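You operate a simulated robot arm through the tools that you are given. There is no shell and no other tool. Be economical: measure what you need, move in short steps, check, and stop when the job is done.

You are at the controls of a simulated robot arm. One attempt, no reset.

JOB
Finish the white bobbin's taper: wind head, middle and tail stretches to green.
Fine: shut the yarn clip first; move the guide on each time a tab turns green; no tab red.

The check looks at the end state, three seconds after you hand in, the way a careful person would. Anything else that was tipped, shoved, dropped, spilled or broken makes it a failure.

ROBOT AND FRAMES
A 5-joint arm with a two-finger parallel gripper, fixed in place. Base frame: the origin is at the foot of the arm, x ahead of it, y to its left, z up. Units: mm, degrees, N and s.
With the tool pointing down near the work surface it reaches from about 160 to 420 mm from the base axis. Its first joint turns from -66.0 to 66.0 degrees. The tool tilts only in the upright plane through the base axis and itself; it spins freely about its own axis. Payload 2.9 kg.
The tool frame sits at the grasp point between the pads (the TCP): z along the fingers, y along the line on which they close. The tips reach 30 mm beyond it. Largest opening 110 mm; finger width 20, thickness 10; the body of the gripper, 48 by 112 mm, starts 55 mm behind the TCP.
Orientation is told as [roll, pitch, yaw] about the base's x, y, z axes, in that order, counted from this pose: with the fingers straight down and closing along the base's y, the tool's x points along the base's -x, its y along +y and its z along -z.

CONTROLS
- The arm moves only by the tool play_rows. Its argument "commands" is one flat list of numbers, 7 for each row, row after row: the turn, a rotation vector about the tool's x, y, z in units of 5 degrees (1.0 is 5 degrees), then the shift along the tool's x, y, z in units of 20 mm (1.0 is 20 mm), then the opening in per cent of the stroke, from 0 (shut) to 100 (fully open). In form: [wx, wy, wz, x, y, z, claw, wx, wy, wz, x, y, z, claw, ...]. A call has 1 to 20 rows; each row shifts and turns the commanded pose from where the row before left it, along the tool's axes as they then stand. A call with a number of a shift or a turn outside -1 to 1 is refused whole. Each row takes 0.2 s and may step no farther than 50 mm and 8.6 degrees from the row before; otherwise, or with a gripper value out of range, the whole call is refused. A pose out of reach is approached as far as the arm can. The call stops where the force on the tool passes 60 N (or 10 N more than at its start, if that is more) or the arm is blocked; 0.2 s more then pass. Each finger travels about 108 mm/s and halts on what it meets, pressing with about 20 N; the grip force reading is that of the motor and also rises with nothing between the fingers. The clock runs only during rows and for 0.2 s after the last one: add rows that do not move to give the fingers time. It gives the time, the measured TCP pose, the force on the tool (base axes), the opening and the grip force at its end, in the units of the frame above (readings bear some noise), and new pictures: "show" is both (left out), scene, wrist or none.
- Cameras (640 x 400 px; columns grow to the right, rows downward): "scene" is fixed at [15.2, -436.8, 604.9]; the picture's right is [0.92, -0.39, 0.00], its down [-0.22, -0.53, -0.82] and it looks along [0.32, 0.75, -0.57] (base axes); focal length 293 px, centre (320, 200). "wrist" rides on the gripper at [-36, 0, -57] in the tool frame; the picture's right is [0.00, -1.00, 0.00], its down [0.97, 0.00, -0.24] and it looks along [0.24, 0.00, 0.97] (tool axes); focal length 218 px, centre (320, 200).
- measure_at(camera, pixels): there is no depth. For up to 12 entries [column, row, z] of the newest picture of that camera ("zoom" is the newest enlarged one), the place [x, y] in the base frame at which the ray of that pixel passes the height z, good to about 2 mm. It takes no simulated time.
- inspect(camera, box): a new picture of the part [left, top, right, bottom] of that camera's present view, enlarged. It takes no simulated time.
- job_done(): hands the job in; it is judged then, once.

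Work in short steps. Measure before you move; look again where a grasp or a placing could have gone wrong, and mend it. You have 80 turns and 150 pictures in all, those below and enlarged ones among them. Open the gripper and draw the arm clear of the work before you hand the job in, unless the task says otherwise; then end with one line.

The tools are called after "Emit:" as a command line: name --argument value ..., lists and objects as JSON in quotes. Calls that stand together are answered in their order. play_rows: Moves the arm, as the interface text tells. Its arguments: {"type":"object","properties":{"commands":{"type":"array","items":{"type":"number"}},"show":{"type":"string","enum":["both","scene","wrist","none"]}},"required":["commands"]} The other tools are called the same way: measure_at (camera, pixels) gives the place at which the rays of pixels pass given heights; inspect (camera, box) takes an enlarged picture of a part of a camera's view; job_done () hands the job in.

At the start:

```text
time_s: 0.0
ee_pos: [319.3, 221.8, 433.4]
ee_rot: [0.0, 0.0, 0.1]
force: [-0.7, -0.2, -0.4]
width: 109.9
grip_force: 0.0
```

scene: 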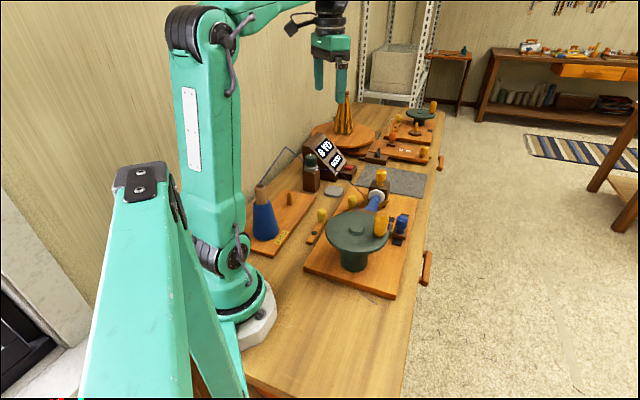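
wrist: 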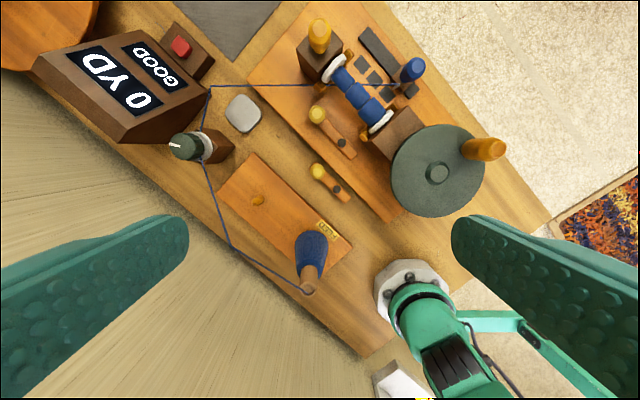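

The pictures show a yarn path: cone, tension post, bobbin with crank handles, and some small levers. I'll enlarge the work area first to identify the clip, guide, tabs and crank.

Emit:
inspect --camera "wrist" --box '[280, 0, 520, 220]'

Emit:
inspect --camera "scene" --box '[290, 150, 440, 300]'

Emit:
inspect --camera "wrist" --box '[30, 20, 350, 300]'

Emit:
measure_at --camera "wrist" --pixels '[[408, 285, 0], [408, 285, -600], [437, 172, 0], [437, 172, 100], [485, 150, 100], [316, 113, 20], [320, 170, 20], [412, 70, 40], [318, 28, 60], [335, 85, 0]]'

Emit:
measure_at --camera "scene" --pixels '[[353, 230, 0], [353, 230, 100], [382, 225, 100], [322, 212, 20], [352, 200, 20], [402, 218, 40], [381, 175, 60], [353, 265, 20]]'

```text
1.82 times, centred on (400, 110) of wrist
```

zoom: 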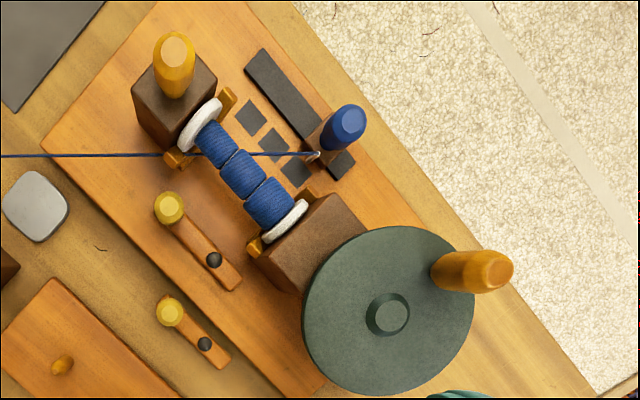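

```text
2.67 times, centred on (365, 225) of scene
```

zoom: 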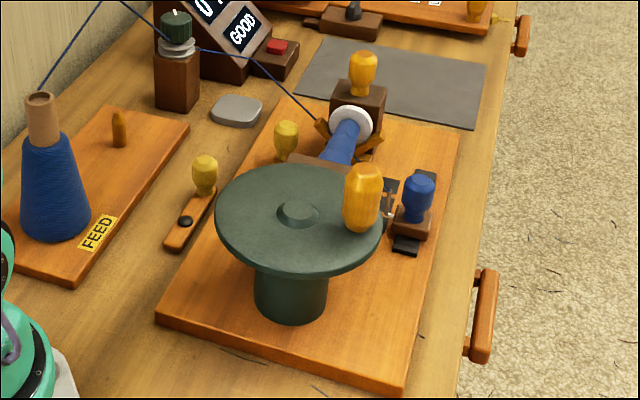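

```text
1.43 times, centred on (190, 160) of wrist
```

zoom: 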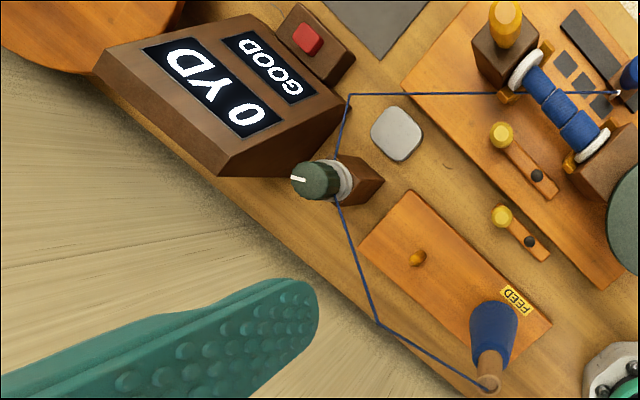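

```text
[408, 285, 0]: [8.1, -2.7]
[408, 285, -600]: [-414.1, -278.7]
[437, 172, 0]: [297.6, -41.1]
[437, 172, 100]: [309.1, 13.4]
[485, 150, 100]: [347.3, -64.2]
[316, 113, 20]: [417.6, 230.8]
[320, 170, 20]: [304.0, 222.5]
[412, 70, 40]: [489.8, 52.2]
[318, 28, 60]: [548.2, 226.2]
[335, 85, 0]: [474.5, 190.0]
```

```text
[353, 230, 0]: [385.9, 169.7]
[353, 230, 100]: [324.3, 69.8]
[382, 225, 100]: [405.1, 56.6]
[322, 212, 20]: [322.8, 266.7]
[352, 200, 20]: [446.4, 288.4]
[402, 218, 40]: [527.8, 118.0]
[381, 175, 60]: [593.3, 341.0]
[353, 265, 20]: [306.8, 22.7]
```

The bench is near z=0 (the foot measures at z≈0). I'll triangulate the knobs, disc and handle from both cameras.

Emit:
measure_at --camera "wrist" --pixels '[[417.6, 66, 0], [417.6, 66, 150], [319.7, 26.4, 0], [319.7, 26.4, 150], [317.5, 114.4, 0], [317.5, 114.4, 150], [317, 171.6, 0], [317, 171.6, 150], [438.5, 172.1, 0], [438.5, 172.1, 150], [493.4, 148.5, 0], [493.4, 148.5, 150]]'

Emit:
measure_at --camera "scene" --pixels '[[402.1, 217.5, 0], [402.1, 217.5, 150], [381.1, 171, 0], [381.1, 171, 150], [352.3, 197.3, 0], [352.3, 197.3, 150], [321.5, 210, 0], [321.5, 210, 150], [356.8, 227.6, 0], [356.8, 227.6, 150], [381, 214.5, 0], [381, 214.5, 150]]'

Emit:
inspect --camera "wrist" --box '[300, 10, 440, 150]'

Emit:
inspect --camera "scene" --box '[335, 165, 425, 245]'

```text
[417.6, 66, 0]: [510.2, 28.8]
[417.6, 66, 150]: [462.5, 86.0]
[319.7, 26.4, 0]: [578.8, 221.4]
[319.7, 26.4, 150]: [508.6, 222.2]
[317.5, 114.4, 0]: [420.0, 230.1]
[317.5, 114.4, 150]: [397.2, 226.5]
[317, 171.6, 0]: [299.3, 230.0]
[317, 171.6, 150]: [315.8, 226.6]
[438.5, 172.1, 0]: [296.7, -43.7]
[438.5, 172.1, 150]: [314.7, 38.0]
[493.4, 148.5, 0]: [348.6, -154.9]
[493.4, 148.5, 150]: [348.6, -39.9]
```

```text
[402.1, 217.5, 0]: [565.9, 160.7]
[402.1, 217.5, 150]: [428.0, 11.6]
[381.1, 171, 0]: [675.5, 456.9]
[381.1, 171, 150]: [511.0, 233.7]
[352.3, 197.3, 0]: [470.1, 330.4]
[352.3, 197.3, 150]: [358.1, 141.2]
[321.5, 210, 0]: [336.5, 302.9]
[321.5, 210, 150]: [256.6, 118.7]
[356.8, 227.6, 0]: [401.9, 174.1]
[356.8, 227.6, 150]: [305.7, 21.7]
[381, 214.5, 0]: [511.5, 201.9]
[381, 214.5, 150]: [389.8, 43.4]
```

```text
2.86 times, centred on (370, 80) of wrist
```

zoom: 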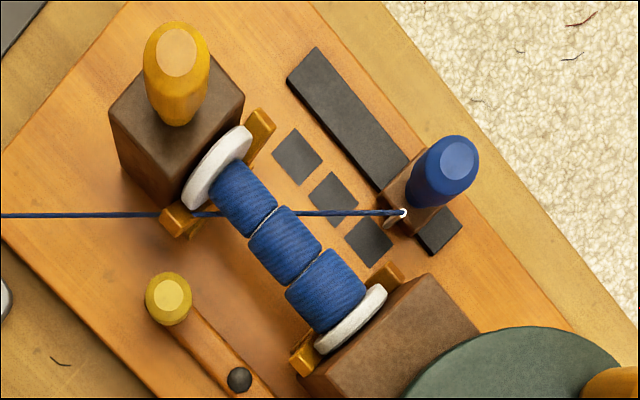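

```text
5.00 times, centred on (380, 205) of scene
```

zoom: 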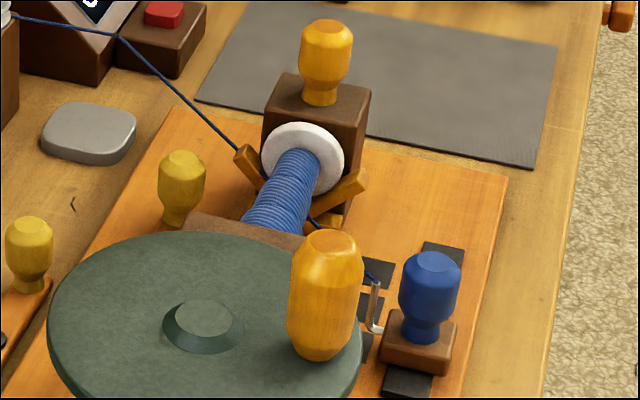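

Blue guide knob ≈(479,65,96), crank handle ≈(350,-5,195), hub ≈(313,32,140), yellow levers ≈(408,228,81) and (306,228,60). I'll bring the wrist camera closer to read the details.

Emit:
play_rows --commands '[0, 0, 0, -0.3, -0.8, 0.9, 100, 0, 0, 0, -0.3, -0.8, 0.9, 100, 0, 0, 0, -0.3, -0.8, 0.9, 100, 0, 0, 0, -0.3, -0.8, 0.9, 100, 0, 0, 0, 0, 0, 0, 100]' --show "both"

Emit:
inspect --camera "scene" --box '[360, 95, 450, 175]'

```text
time_s: 1.2
ee_pos: [342.4, 157.2, 361.5]
ee_rot: [0.0, 0.0, 0.0]
force: [0.0, 0.8, 0.4]
width: 109.9
grip_force: 0.0
```

scene: 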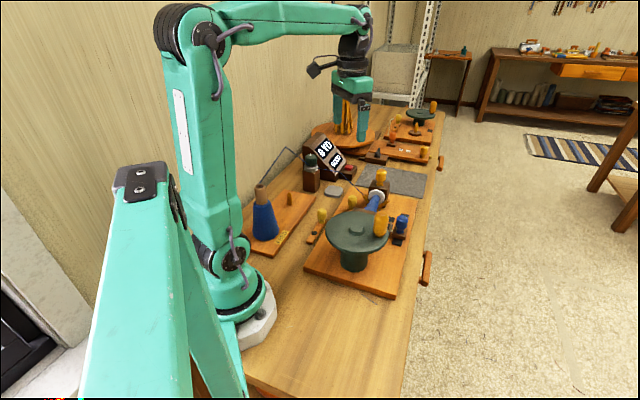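
wrist: 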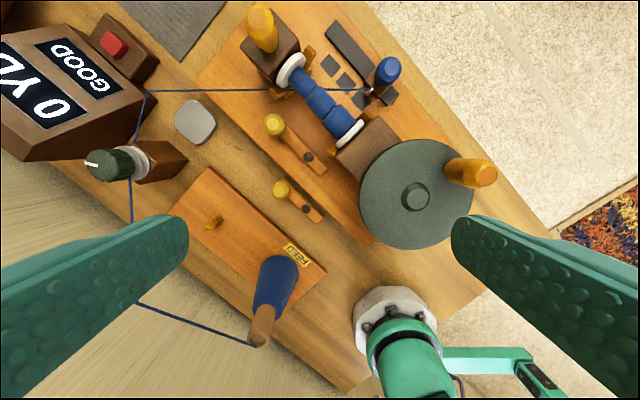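

```text
5.00 times, centred on (405, 135) of scene
```

zoom: 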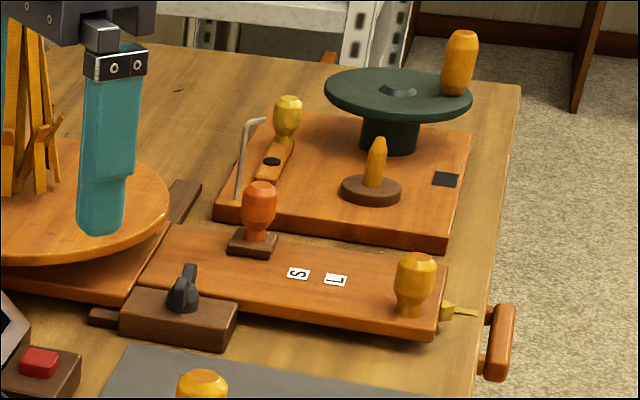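

The levers sit near the wrist picture's (300,145) and (300,200). I'll enlarge them, and the bobbin.

Emit:
inspect --camera "wrist" --box '[240, 100, 340, 240]'

Emit:
inspect --camera "wrist" --box '[240, 0, 420, 150]'

Emit:
inspect --camera "scene" --box '[295, 170, 375, 250]'

```text
2.86 times, centred on (290, 170) of wrist
```

zoom: 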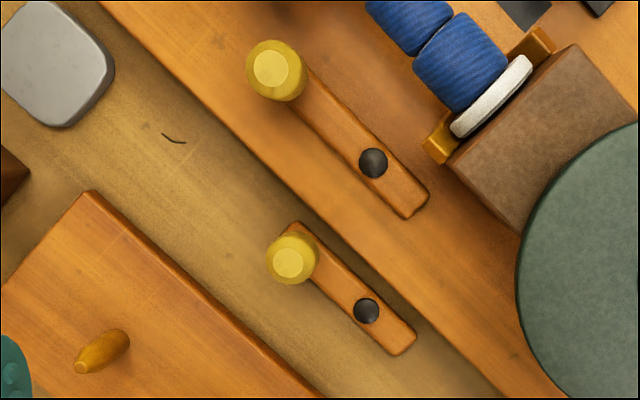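

```text
2.67 times, centred on (330, 75) of wrist
```

zoom: 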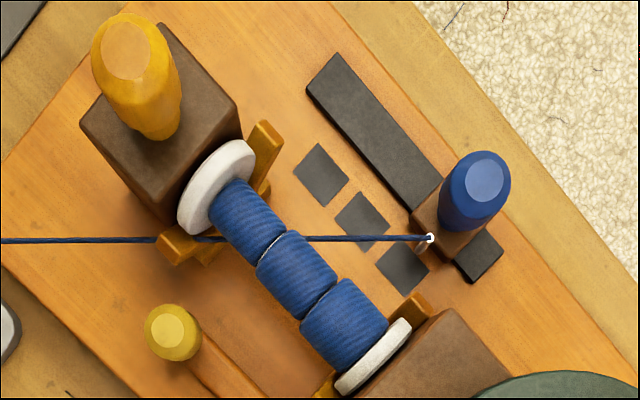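

```text
5.00 times, centred on (335, 210) of scene
```

zoom: 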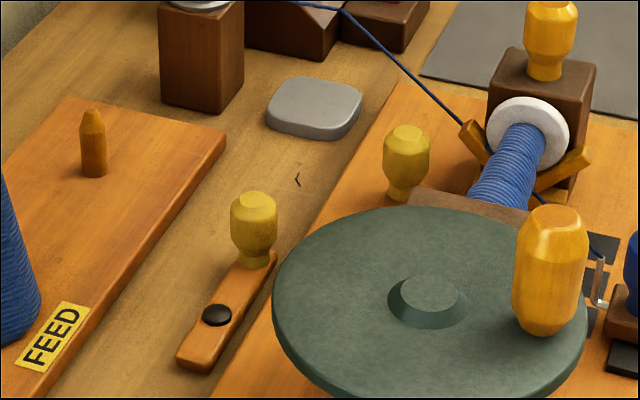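

Both yellow levers have black pivot pins: lever 1 is on the winder board and lever 2 on the bench. I'll lower the wrist camera near them to see which one is the yarn clip.

Emit:
play_rows --commands '[0, 0, 0, -0.24, 0.36, 0.9, 100, 0, 0, 0, -0.24, 0.36, 0.9, 100, 0, 0, 0, -0.24, 0.36, 0.9, 100, 0, 0, 0, -0.24, 0.36, 0.9, 100, 0, 0, 0, -0.24, 0.36, 0.9, 100, 0, 0, 0, -0.24, 0.36, 0.9, 100, 0, 0, 0, -0.24, 0.36, 0.9, 100, 0, 0, 0, 0, 0, 0, 100]' --show "both"

Emit:
inspect --camera "wrist" --box '[200, 100, 440, 340]'

```text
time_s: 3.0
ee_pos: [375.1, 205.5, 235.1]
ee_rot: [0.0, 0.1, 0.0]
force: [0.4, -0.1, 1.0]
width: 109.9
grip_force: 0.1
```

scene: 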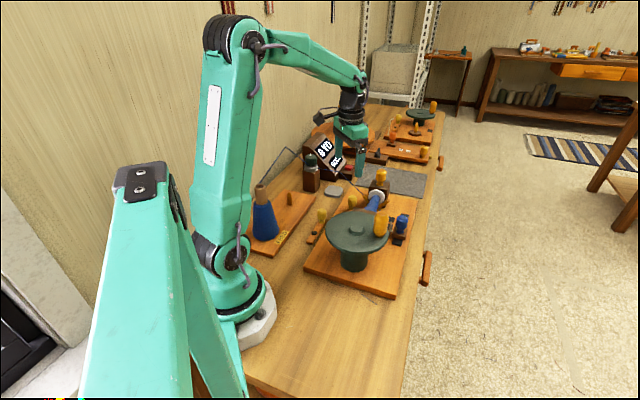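
wrist: 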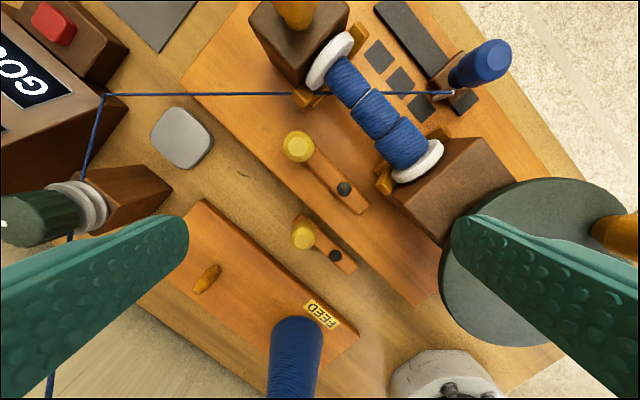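

```text
1.67 times, centred on (320, 220) of wrist
```

zoom: 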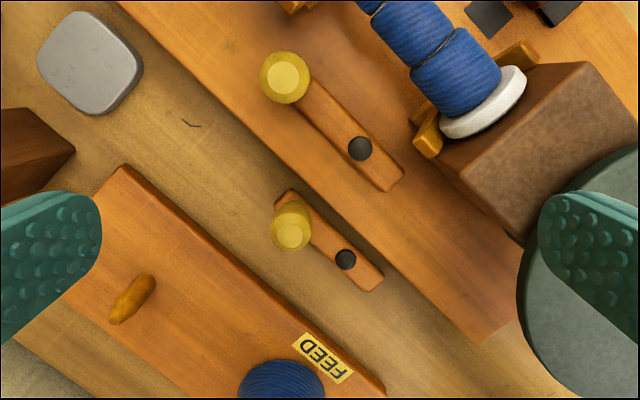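

I'll measure the lever pivots and the lever ends on this closer picture, plus the bobbin parts, guide and tabs.

Emit:
measure_at --camera "wrist" --pixels '[[344, 188, 35], [298, 147, 81], [335, 256, 15], [302, 238, 60], [363, 211, 25], [375, 57, 25], [402, 81, 25], [422, 108, 25], [440, 94, 60], [310, 230, 20], [342, 62, 80], [417, 160, 80]]'

Emit:
inspect --camera "wrist" --box '[270, 120, 390, 280]'

Emit:
inspect --camera "wrist" --box '[290, 0, 520, 150]'

```text
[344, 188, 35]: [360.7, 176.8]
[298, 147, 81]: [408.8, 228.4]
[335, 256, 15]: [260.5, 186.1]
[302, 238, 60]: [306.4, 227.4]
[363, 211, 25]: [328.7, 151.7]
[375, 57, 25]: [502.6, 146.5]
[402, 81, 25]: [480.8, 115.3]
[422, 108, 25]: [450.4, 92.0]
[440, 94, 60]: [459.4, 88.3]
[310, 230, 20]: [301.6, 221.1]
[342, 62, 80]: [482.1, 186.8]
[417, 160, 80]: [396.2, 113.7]
```

```text
2.50 times, centred on (330, 200) of wrist
```

zoom: 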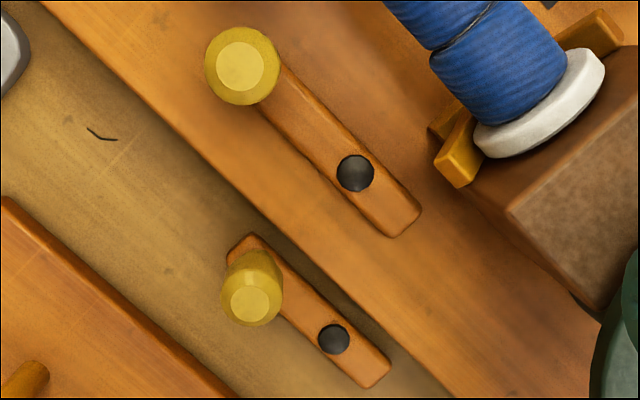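

```text
2.67 times, centred on (405, 75) of wrist
```

zoom: 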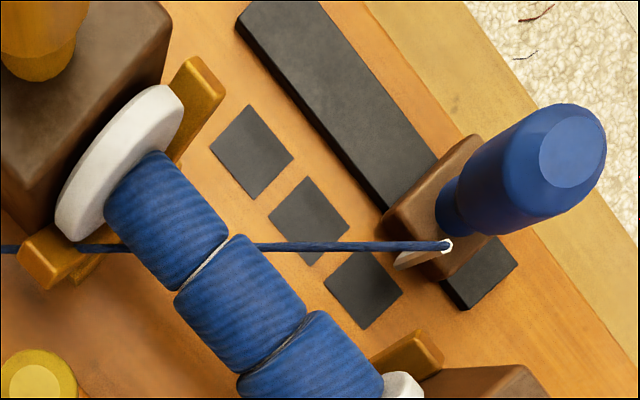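

Lever 1's pin is at ≈(361,177) and its knob at (408,228), parallel to the bobbin axis (about 46.5°). Lever 1 is on the winder's own board, so I take it as the yarn clip. I'll spin the tool to close across the lever and hover over its knob.

Emit:
play_rows --commands '[0, 0, -0.93, 0, 0, 0.4, 60, 0, 0, -0.93, 0, 0, 0.4, 50, 0, 0, -0.93, 0, 0, 0.4, 50, 0, 0, -0.93, 0, 0, 0.4, 50, 0, 0, -0.93, 0, 0, 0.4, 50, 0, 0, -0.93, 0, 0, 0.4, 50, 0, 0, -0.93, 0, 0, 0.4, 50, 0, 0, -0.93, 0, 0, 0.4, 50, 0, 0, -0.93, 0, 0, 0.4, 50, 0, 0, -0.93, 0, 0, 0.4, 50, 0, 0, 0, -0.97, -0.2, 0, 50, 0, 0, 0, -0.97, -0.2, 0, 50, 0, 0, 0, 0, 0, 0, 50]' --show "both"

```text
time_s: 5.8
ee_pos: [408.5, 229.9, 155.9]
ee_rot: [0.0, 0.0, 46.5]
force: [0.2, 0.3, 0.4]
width: 55.1
grip_force: 0.1
```

scene: 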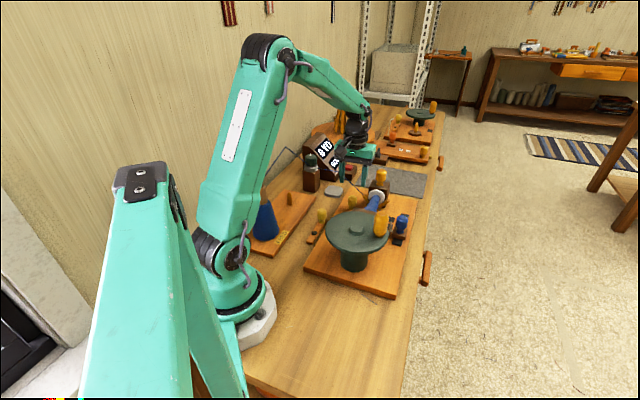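
wrist: 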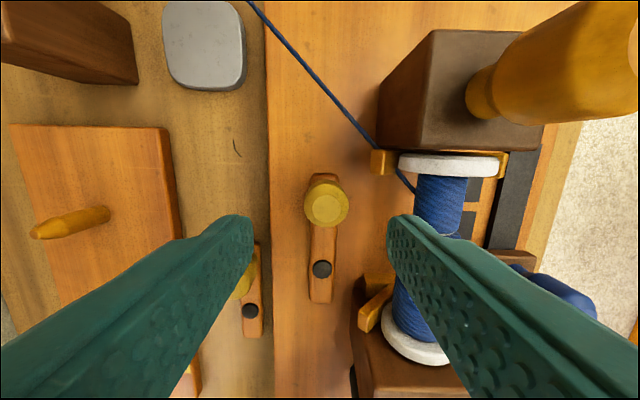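

The tool is directly above the knob, which shows at (325,205) between the fingers. I'll descend with a 40 mm opening to straddle it.

Emit:
play_rows --commands '[0, 0, 0, 0, 0, 0.6, 40, 0, 0, 0, 0, 0, 0.8, 40, 0, 0, 0, 0, 0, 0.8, 40, 0, 0, 0, 0, 0, 0.8, 40, 0, 0, 0, 0, 0, 0.5, 40, 0, 0, 0, 0, 0, 0, 40]' --show "both"

```text
time_s: 7.2
ee_pos: [410.8, 230.8, 85.6]
ee_rot: [0.0, 0.1, 46.6]
force: [-1.2, 0.5, -0.3]
width: 44.2
grip_force: 0.0
```

scene: 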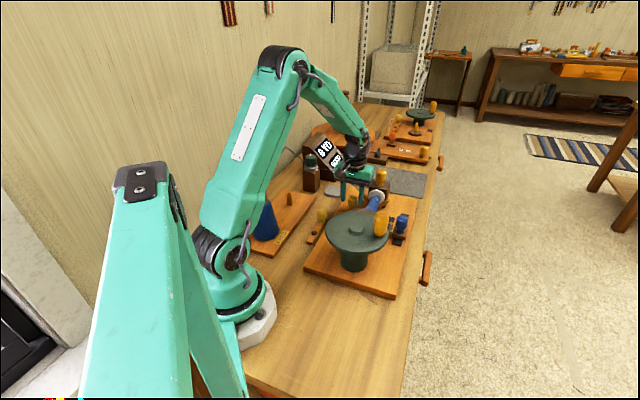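
wrist: 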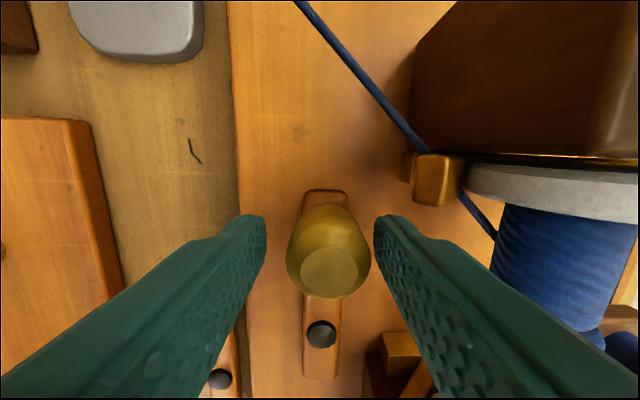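

The knob sits between the fingers. I'll lower a little and nudge toward the outer side (picture left, away from the bobbin), watching the force and the motion.

Emit:
play_rows --commands '[0, 0, 0, 0, 0, 0.5, 36, 0, 0, 0, 0, 0.3, 0, 36, 0, 0, 0, 0, 0.3, 0, 36, 0, 0, 0, 0, 0.3, 0, 36, 0, 0, 0, 0, 0.3, 0, 36, 0, 0, 0, 0, 0, 0, 36]' --show "wrist"

```text
time_s: 8.6
ee_pos: [391.1, 245.9, 75.1]
ee_rot: [0.0, 0.0, 46.5]
force: [0.4, 0.1, -0.3]
width: 40.1
grip_force: 0.1
```

wrist: 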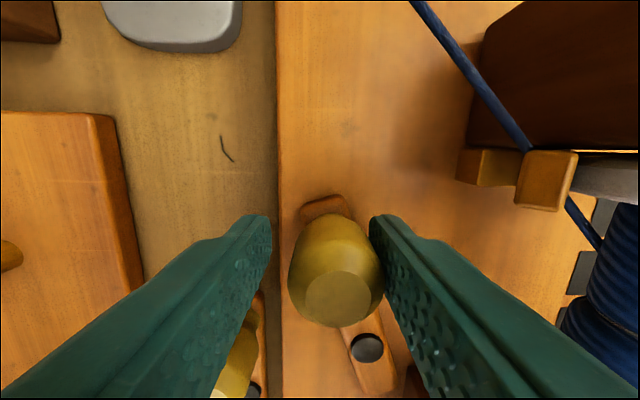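

The lever swings freely outward (about 15°, no force). I'll continue along its arc to find the end stop and check the display.

Emit:
play_rows --commands '[0, 0, -0.6, 0.06, 0.4, 0, 36, 0, 0, -0.6, 0.1, 0.4, 0, 36, 0, 0, -0.6, 0.1, 0.4, 0, 36, 0, 0, 0, 0, 0, 0, 36]' --show "both"

Emit:
inspect --camera "scene" --box '[290, 125, 410, 245]'

```text
time_s: 9.6
ee_pos: [370.3, 258.0, 77.2]
ee_rot: [0.0, 0.0, 55.6]
force: [0.3, 0.3, -1.0]
width: 39.7
grip_force: 0.0
```

scene: 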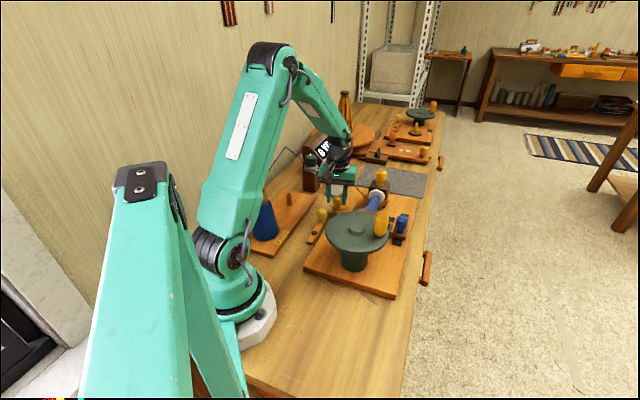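
wrist: 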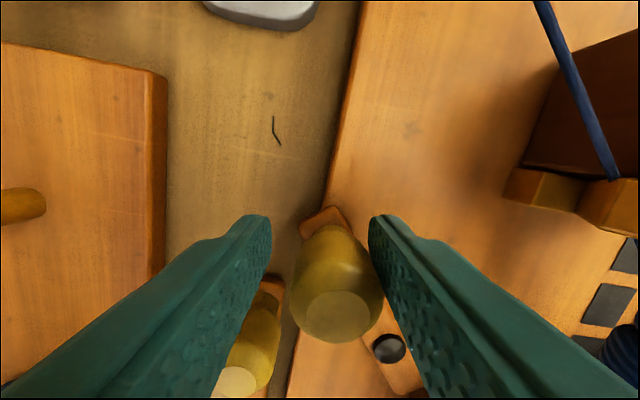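

```text
3.33 times, centred on (350, 185) of scene
```

zoom: 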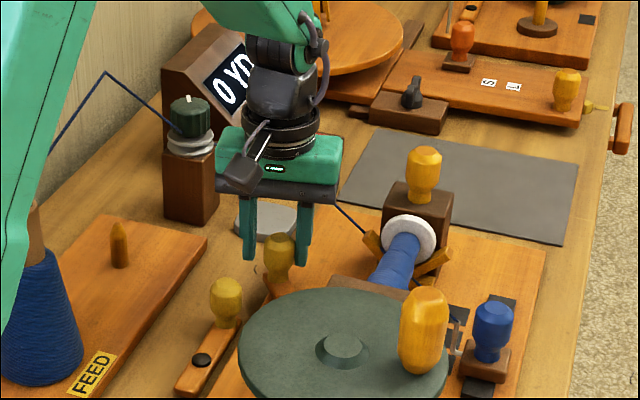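

No stop yet at about 35°. I'll go a bit further in small steps while following the arc.

Emit:
play_rows --commands '[0, 0, -0.9, 0.1, 0.3, 0, 32, 0, 0, -0.9, 0.15, 0.3, 0, 32, 0, 0, -0.9, 0.15, 0.3, 0, 32, 0, 0, 0, 0, 0, 0, 32]' --show "wrist"

```text
time_s: 10.6
ee_pos: [351.6, 261.0, 76.8]
ee_rot: [-0.1, -0.3, 69.0]
force: [21.1, -4.4, -8.2]
width: 45.3
grip_force: 10.3
```

wrist: 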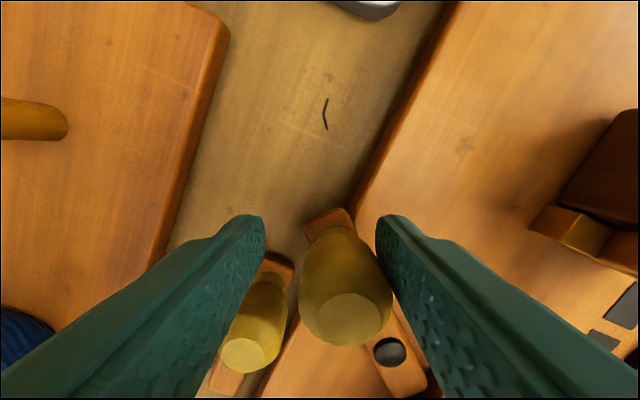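

Force rose to 21 N with the lever about 45° round, so this looks like the end stop. I'll back off, lift clear and look at everything.

Emit:
play_rows --commands '[0, 0, 0, 0, -0.3, 0, 42, 0, 0, 0, 0, 0, 0, 44, 0, 0, 0, 0, 0, -1, 46, 0, 0, 0, 0, 0, -1, 46, 0, 0, 0, 0, 0, -1, 46, 0, 0, 0, 0, 0, -1, 46, 0, 0, 0, 0, 0, -1, 46, 0, 0, 0, 0, 0, -1, 46, 0, 0, 0, 0, 0, 0, 46]' --show "both"

Emit:
inspect --camera "wrist" --box '[240, 140, 480, 320]'

Emit:
inspect --camera "scene" --box '[290, 125, 410, 245]'

```text
time_s: 12.6
ee_pos: [355.3, 259.5, 196.0]
ee_rot: [0.0, 0.1, 68.9]
force: [-0.4, 0.5, -0.7]
width: 50.5
grip_force: 0.0
```

scene: 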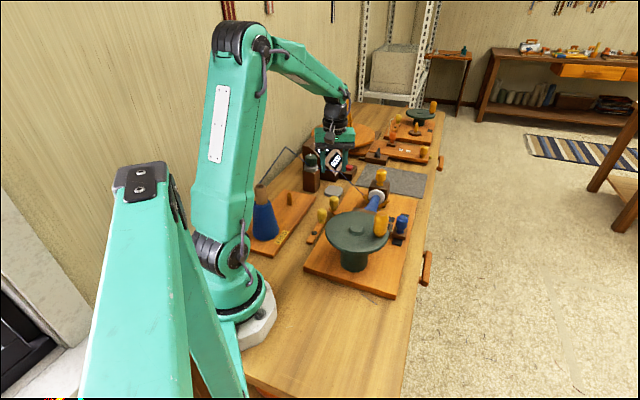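
wrist: 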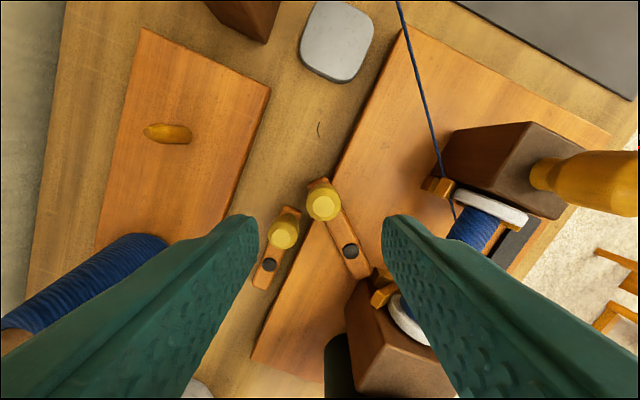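

```text
2.22 times, centred on (360, 230) of wrist
```

zoom: 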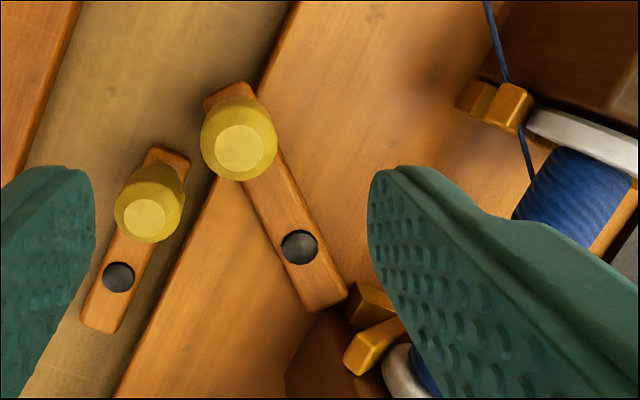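

```text
3.33 times, centred on (350, 185) of scene
```

zoom: 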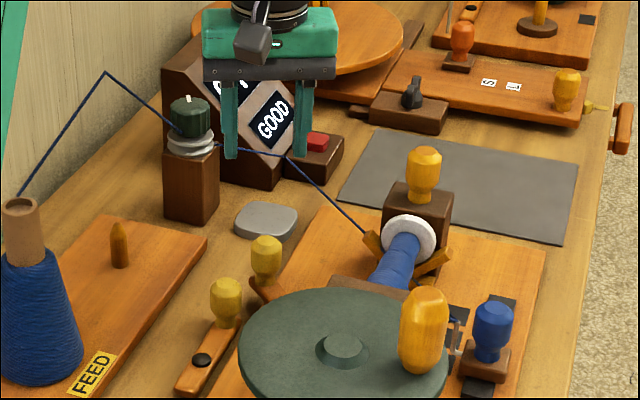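

Lever 1 stays at its stop (about 45° round); lever 2 and everything else are unchanged. Now the crank: I'll raise and spin the tool so the wrist camera looks out over the bobbin and tabs, with the fingers shut to push the handle.

Emit:
play_rows --commands '[0, 0, -1, 0, 0, -0.8, 30, 0, 0, -1, 0, 0, -0.8, 20, 0, 0, -1, 0, 0, -0.8, 0, 0, 0, -1, 0, 0, -0.8, 0, 0, 0, -1, 0, 0, -0.8, 0, 0, 0, -1, 0, 0, 0, 0, 0, 0, -1, 0, 0, 0, 0, 0, 0, -1, 0, 0, 0, 0, 0, 0, -1, 0, 0, 0, 0, 0, 0, -1, 0, 0, 0, 0, 0, 0, -1, 0, 0, 0, 0, 0, 0, -1, 0, 0, 0, 0, 0, 0, -1, 0, 0, 0, 0, 0, 0, -1, 0, 0, 0, 0, 0, 0, -1, 0, 0, 0, 0, 0, 0, -1, 0, 0, 0, 0, 0, 0, -1, 0, 0, 0, 0, 0, 0, -1, 0, 0, 0, 0, 0, 0, -1, 0, 0, 0, 0, 0, 0, -1, 0, 0, 0, 0]' --show "none"

Emit:
play_rows --commands '[0, 0, -1, 0, 0, 0, 0, 0, 0, -1, 0, 0, 0, 0, 0, 0, -1, 0, 0, 0, 0, 0, 0, -1, 0, 0, 0, 0, 0, 0, -1, 0, 0, 0, 0, 0, 0, -1, 0, 0, 0, 0, 0, 0, -1, 0, 0, 0, 0, 0, 0, -1, 0, 0, 0, 0, 0, 0, -1, 0, 0, 0, 0, 0, 0, -1, 0, 0, 0, 0, 0, 0, 0, 0, 0, 0, 0]' --show "both"

```text
time_s: 16.8
ee_pos: [356.7, 258.2, 274.8]
ee_rot: [0.1, 0.0, 169.1]
force: [0.0, -0.1, -0.2]
width: 0.0
grip_force: 19.8
```

```text
time_s: 19.2
ee_pos: [307.6, 315.0, 275.0]
ee_rot: [-0.1, 0.0, -141.9]
force: [0.5, 0.0, 0.0]
width: 0.0
grip_force: 20.4
out of reach, approached as far as the arm can: row 9, 10
```

scene: 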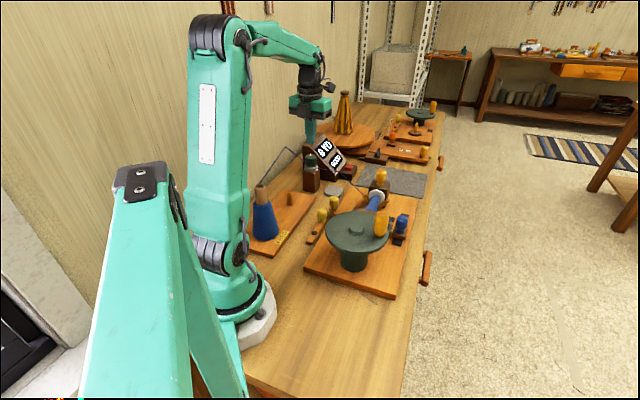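
wrist: 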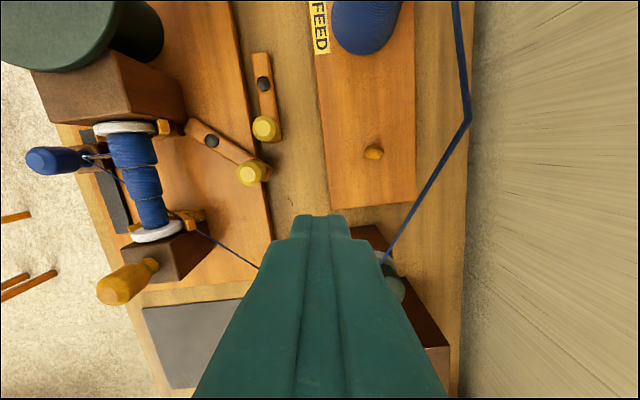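

The spin hit its limit, so the arm drifted with it. I'll spin back to yaw ≈118, where the bobbin and tabs should appear to the side of the fist.

Emit:
play_rows --commands '[0, 0, 1, 0, 0, 0, 0, 0, 0, 1, 0, 0, 0, 0, 0, 0, 1, 0, 0, 0, 0, 0, 0, 1, 0, 0, 0, 0, 0, 0, 1, 0, 0, 0, 0, 0, 0, 1, 0, 0, 0, 0, 0, 0, 1, 0, 0, 0, 0, 0, 0, 1, 0, 0, 0, 0, 0, 0, 1, 0, 0, 0, 0, 0, 0, 1, 0, 0, 0, 0, 0, 0, 1, 0, 0, 0, 0, 0, 0, 1, 0, 0, 0, 0, 0, 0, 1, 0, 0, 0, 0, 0, 0, 1, 0, 0, 0, 0, 0, 0, 1, 0, 0, 0, 0, 0, 0, 1, 0, 0, 0, 0, 0, 0, 1, 0, 0, 0, 0, 0, 0, 1, 0, 0, 0, 0, 0, 0, 1, 0, 0, 0, 0, 0, 0, 1, 0, 0, 0, 0]' --show "none"

```text
time_s: 23.4
ee_pos: [307.2, 313.7, 275.1]
ee_rot: [0.0, 0.0, 118.9]
force: [0.9, 0.8, -0.2]
width: 0.0
grip_force: 20.0
```

At (307,314,275), yaw 119. I'll translate to hover beside the handle near (365,50).

Emit:
play_rows --commands '[0, 0, 0, 1, 0.3, 0, 0, 0, 0, 0, 1, 0.3, 0, 0, 0, 0, 0, 1, 0.3, 0, 0, 0, 0, 0, 1, 0.3, 0, 0, 0, 0, 0, 1, 0.3, 0, 0, 0, 0, 0, 1, 0.3, 0, 0, 0, 0, 0, 1, 0.3, 0, 0, 0, 0, 0, 1, 0.3, 0, 0, 0, 0, 0, 1, 0.3, 0, 0, 0, 0, 0, 1, 0.3, 0, 0, 0, 0, 0, 1, 0.3, 0, 0, 0, 0, 0, 1, 0.3, 0, 0, 0, 0, 0, 0.95, 0.28, 0, 0, 0, 0, 0, 0, 0, 0, 0]' --show "both"

```text
time_s: 26.4
ee_pos: [364.5, 50.6, 274.0]
ee_rot: [-0.1, 0.0, 119.0]
force: [-0.5, 0.3, 0.0]
width: 0.0
grip_force: 20.2
```

scene: 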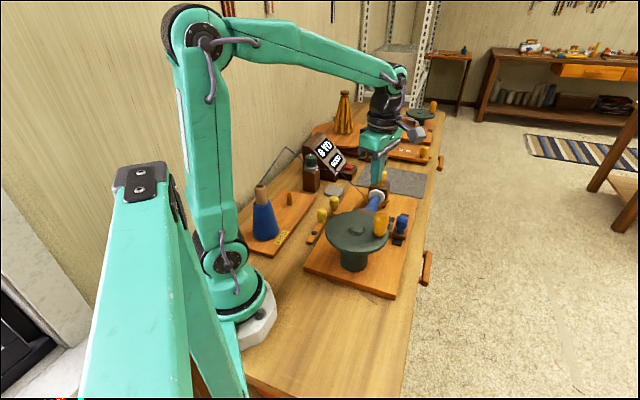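
wrist: 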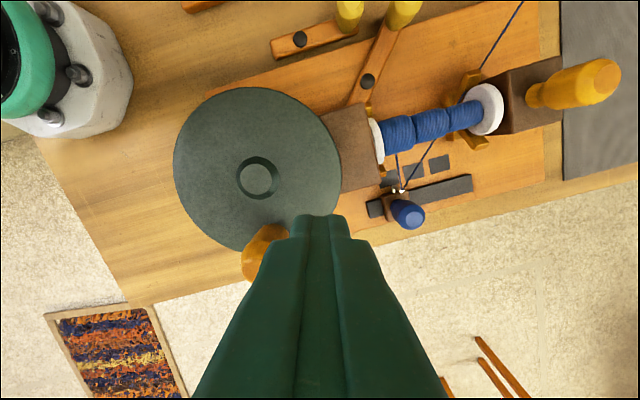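

Excellent view: disc, bobbin, guide and tabs all show. I'll refine the hub and handle positions.

Emit:
measure_at --camera "wrist" --pixels '[[257, 178, 139], [173, 168, 130], [341, 168, 130], [257, 87, 130], [268, 238, 165], [258, 262, 190], [278, 228, 140]]'

Emit:
inspect --camera "wrist" --box '[170, 80, 350, 290]'

Emit:
inspect --camera "wrist" --box '[350, 70, 510, 230]'

```text
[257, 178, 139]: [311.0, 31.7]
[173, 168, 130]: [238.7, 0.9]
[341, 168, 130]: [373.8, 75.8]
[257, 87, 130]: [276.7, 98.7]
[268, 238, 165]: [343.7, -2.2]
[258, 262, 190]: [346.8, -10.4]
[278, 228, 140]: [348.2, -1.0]
```

```text
1.90 times, centred on (260, 185) of wrist
```

zoom: 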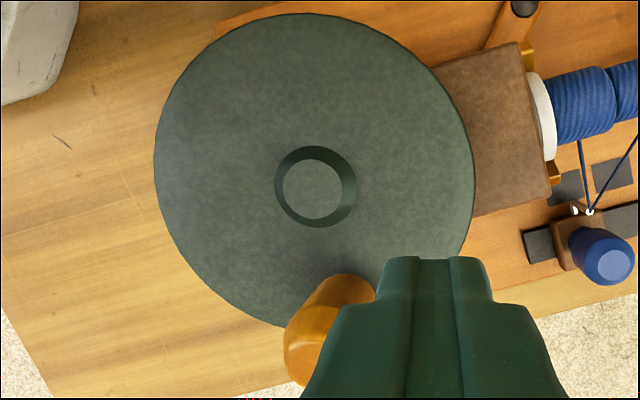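

```text
2.50 times, centred on (430, 150) of wrist
```

zoom: 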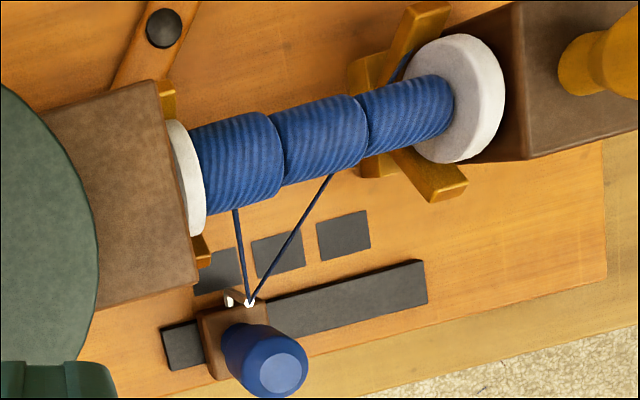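

Hub ≈(311,33), handle on a ≈51 mm circle at about −47°. I'll descend beside the handle (tips just above the disc) and push it clockwise a small amount to see what the display does.

Emit:
play_rows --commands '[0, 0, 0, 0, 0, 0.95, 0, 0, 0, 0, 0, 0, 0.95, 0, 0, 0, 0, 0, 0, 0.95, 0, 0, 0, 0, 0, 0, 0.95, 0, 0, 0, 0, 0, 0, 0.95, 0, 0, 0, 0, 0, 0, 0, 0, 0, 0, 0, 0.849, 0.309, 0, 0, 0, 0, 0, 0.692, 0.581, 0, 0, 0, 0, 0, 0.452, 0.782, 0, 0, 0, 0, 0, 0.157, 0.889, 0, 0, 0, 0, 0, 0, 0, 0, 0]' --show "both"

Emit:
inspect --camera "scene" --box '[290, 125, 410, 245]'

Emit:
inspect --camera "wrist" --box '[350, 30, 590, 230]'

```text
time_s: 28.8
ee_pos: [340.3, -13.1, 180.4]
ee_rot: [0.0, 0.0, 119.0]
force: [-0.2, 0.3, -1.1]
width: 0.2
grip_force: 19.4
```

scene: 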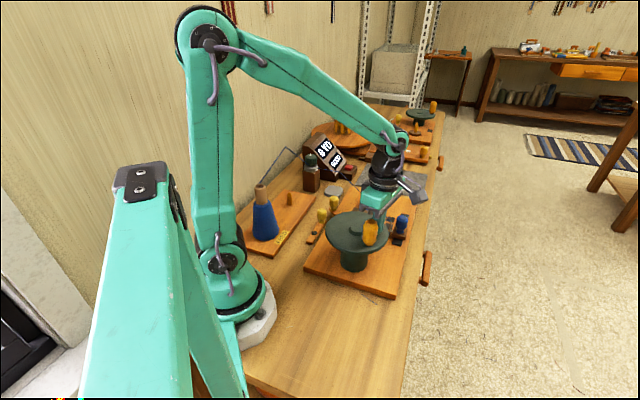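
wrist: 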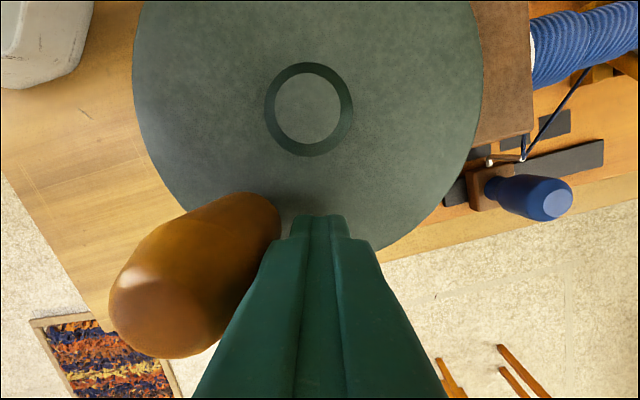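

```text
3.33 times, centred on (350, 185) of scene
```

zoom: 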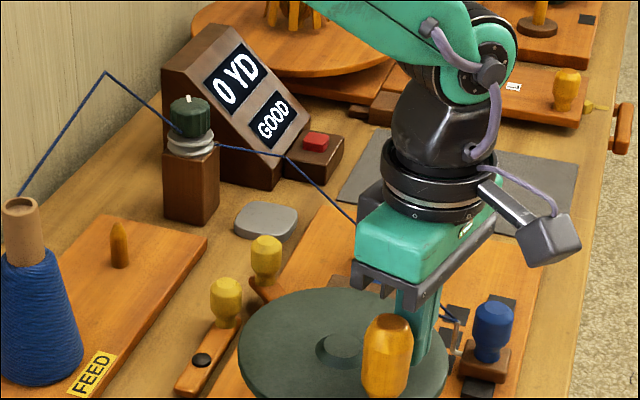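

```text
2.00 times, centred on (470, 130) of wrist
```

zoom: 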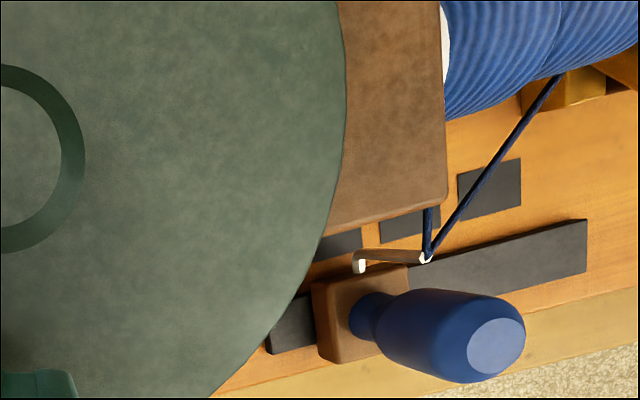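

The handle follows the fist cleanly with no force. I'll continue clockwise half a turn and look.

Emit:
play_rows --commands '[0, 0, 0, -0.157, 0.889, 0, 0, 0, 0, 0, -0.452, 0.782, 0, 0, 0, 0, 0, -0.692, 0.581, 0, 0, 0, 0, 0, -0.849, 0.309, 0, 0, 0, 0, 0, -0.903, 0, 0, 0, 0, 0, 0, -0.849, -0.309, 0, 0, 0, 0, 0, -0.692, -0.581, 0, 0, 0, 0, 0, -0.452, -0.782, 0, 0, 0, 0, 0, -0.157, -0.889, 0, 0, 0, 0, 0, 0, 0, 0, 0]' --show "both"

Emit:
inspect --camera "scene" --box '[290, 125, 410, 245]'

```text
time_s: 31.0
ee_pos: [291.6, 78.7, 181.8]
ee_rot: [0.0, 0.0, 119.0]
force: [-0.1, 0.1, 0.2]
width: 0.0
grip_force: 20.1
```

scene: 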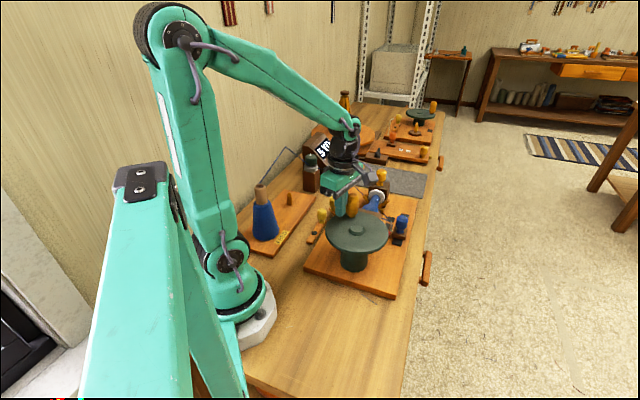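
wrist: 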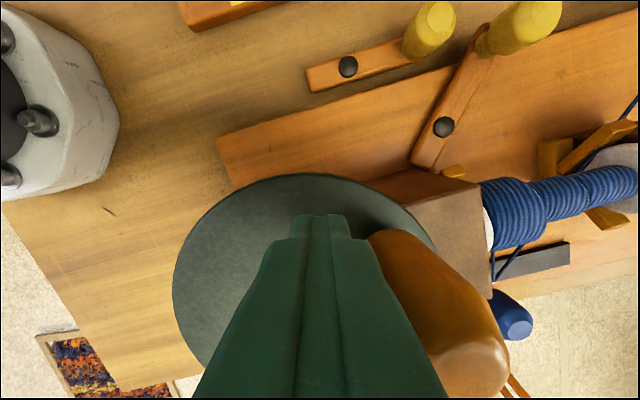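

```text
3.33 times, centred on (350, 185) of scene
```

zoom: 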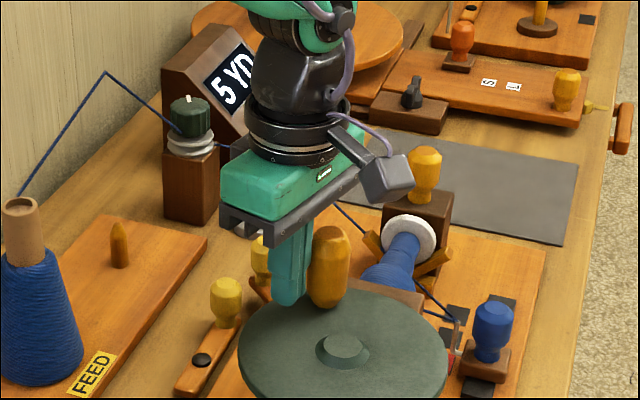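

The display reads 5 YD and the near stretch is filling. There's a reddish spot near tab 3 at scene-zoom (450,360), so I'll enlarge that before going on.

Emit:
inspect --camera "scene" --box '[385, 195, 425, 235]'

Emit:
inspect --camera "wrist" --box '[460, 150, 640, 350]'

```text
10.00 times, centred on (405, 215) of scene
```

zoom: 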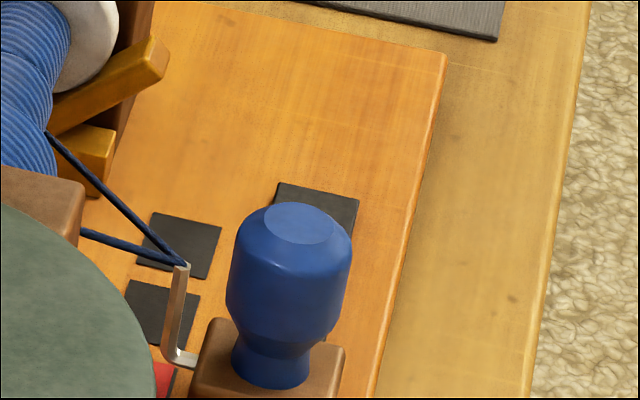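

```text
2.00 times, centred on (550, 250) of wrist
```

zoom: 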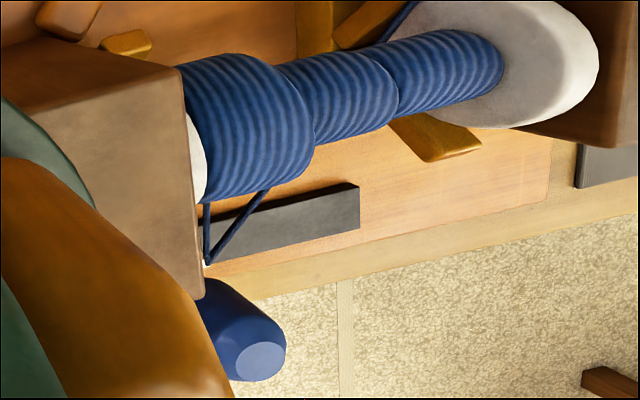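

Tab 3 shows red after only about 225° of cranking, so it fills fast. I'll lift and go to the other side of the handle for a clear look before trying to wind back.

Emit:
play_rows --commands '[0, 0, 0, 0, 0, -1, 0, 0, 0, 0, 0, 0, -1, 0, 0, 0, 0, 0, 0, -1, 0, 0, 0, 0, 0, 0, -1, 0, 0, 0, 0, 0, 0, -1, 0, 0, 0, 0, 0.82, -0.77, 0, 0, 0, 0, 0, 0.82, -0.77, 0, 0, 0, 0, 0, 0.82, -0.77, 0, 0, 0, 0, 0, 0, 0, 0, 0]' --show "both"

Emit:
inspect --camera "wrist" --box '[350, 70, 510, 230]'

Emit:
inspect --camera "scene" --box '[300, 125, 420, 245]'

```text
time_s: 33.0
ee_pos: [354.3, 57.4, 279.8]
ee_rot: [0.0, 0.0, 119.1]
force: [0.2, -0.5, 0.1]
width: 0.0
grip_force: 20.2
```

scene: 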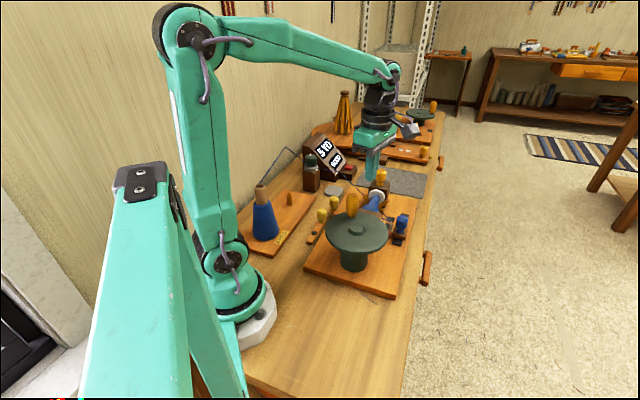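
wrist: 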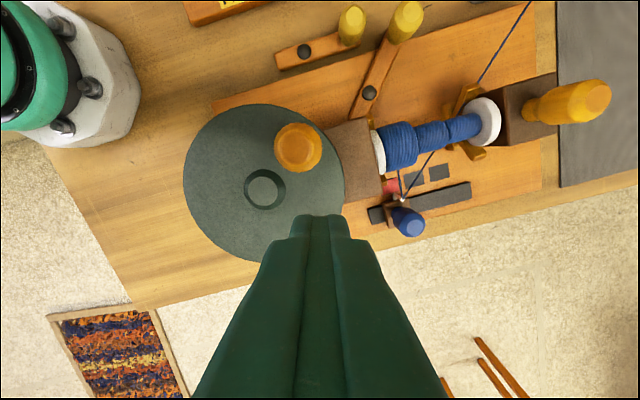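

```text
2.50 times, centred on (430, 150) of wrist
```

zoom: 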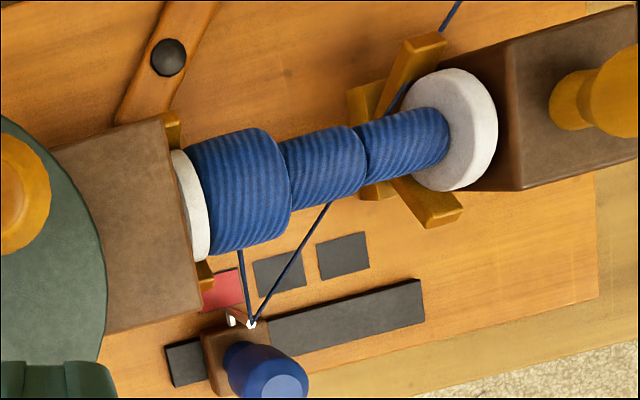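

```text
3.33 times, centred on (360, 185) of scene
```

zoom: 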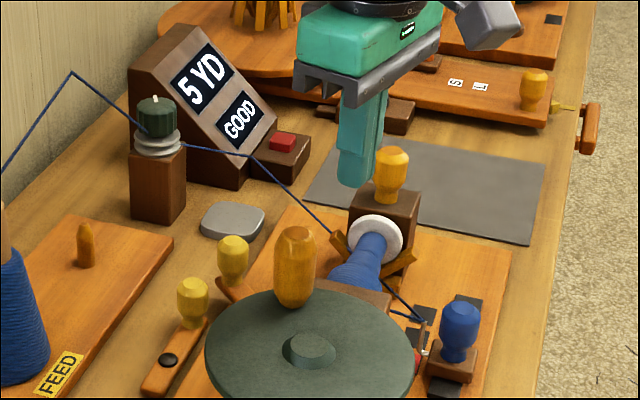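

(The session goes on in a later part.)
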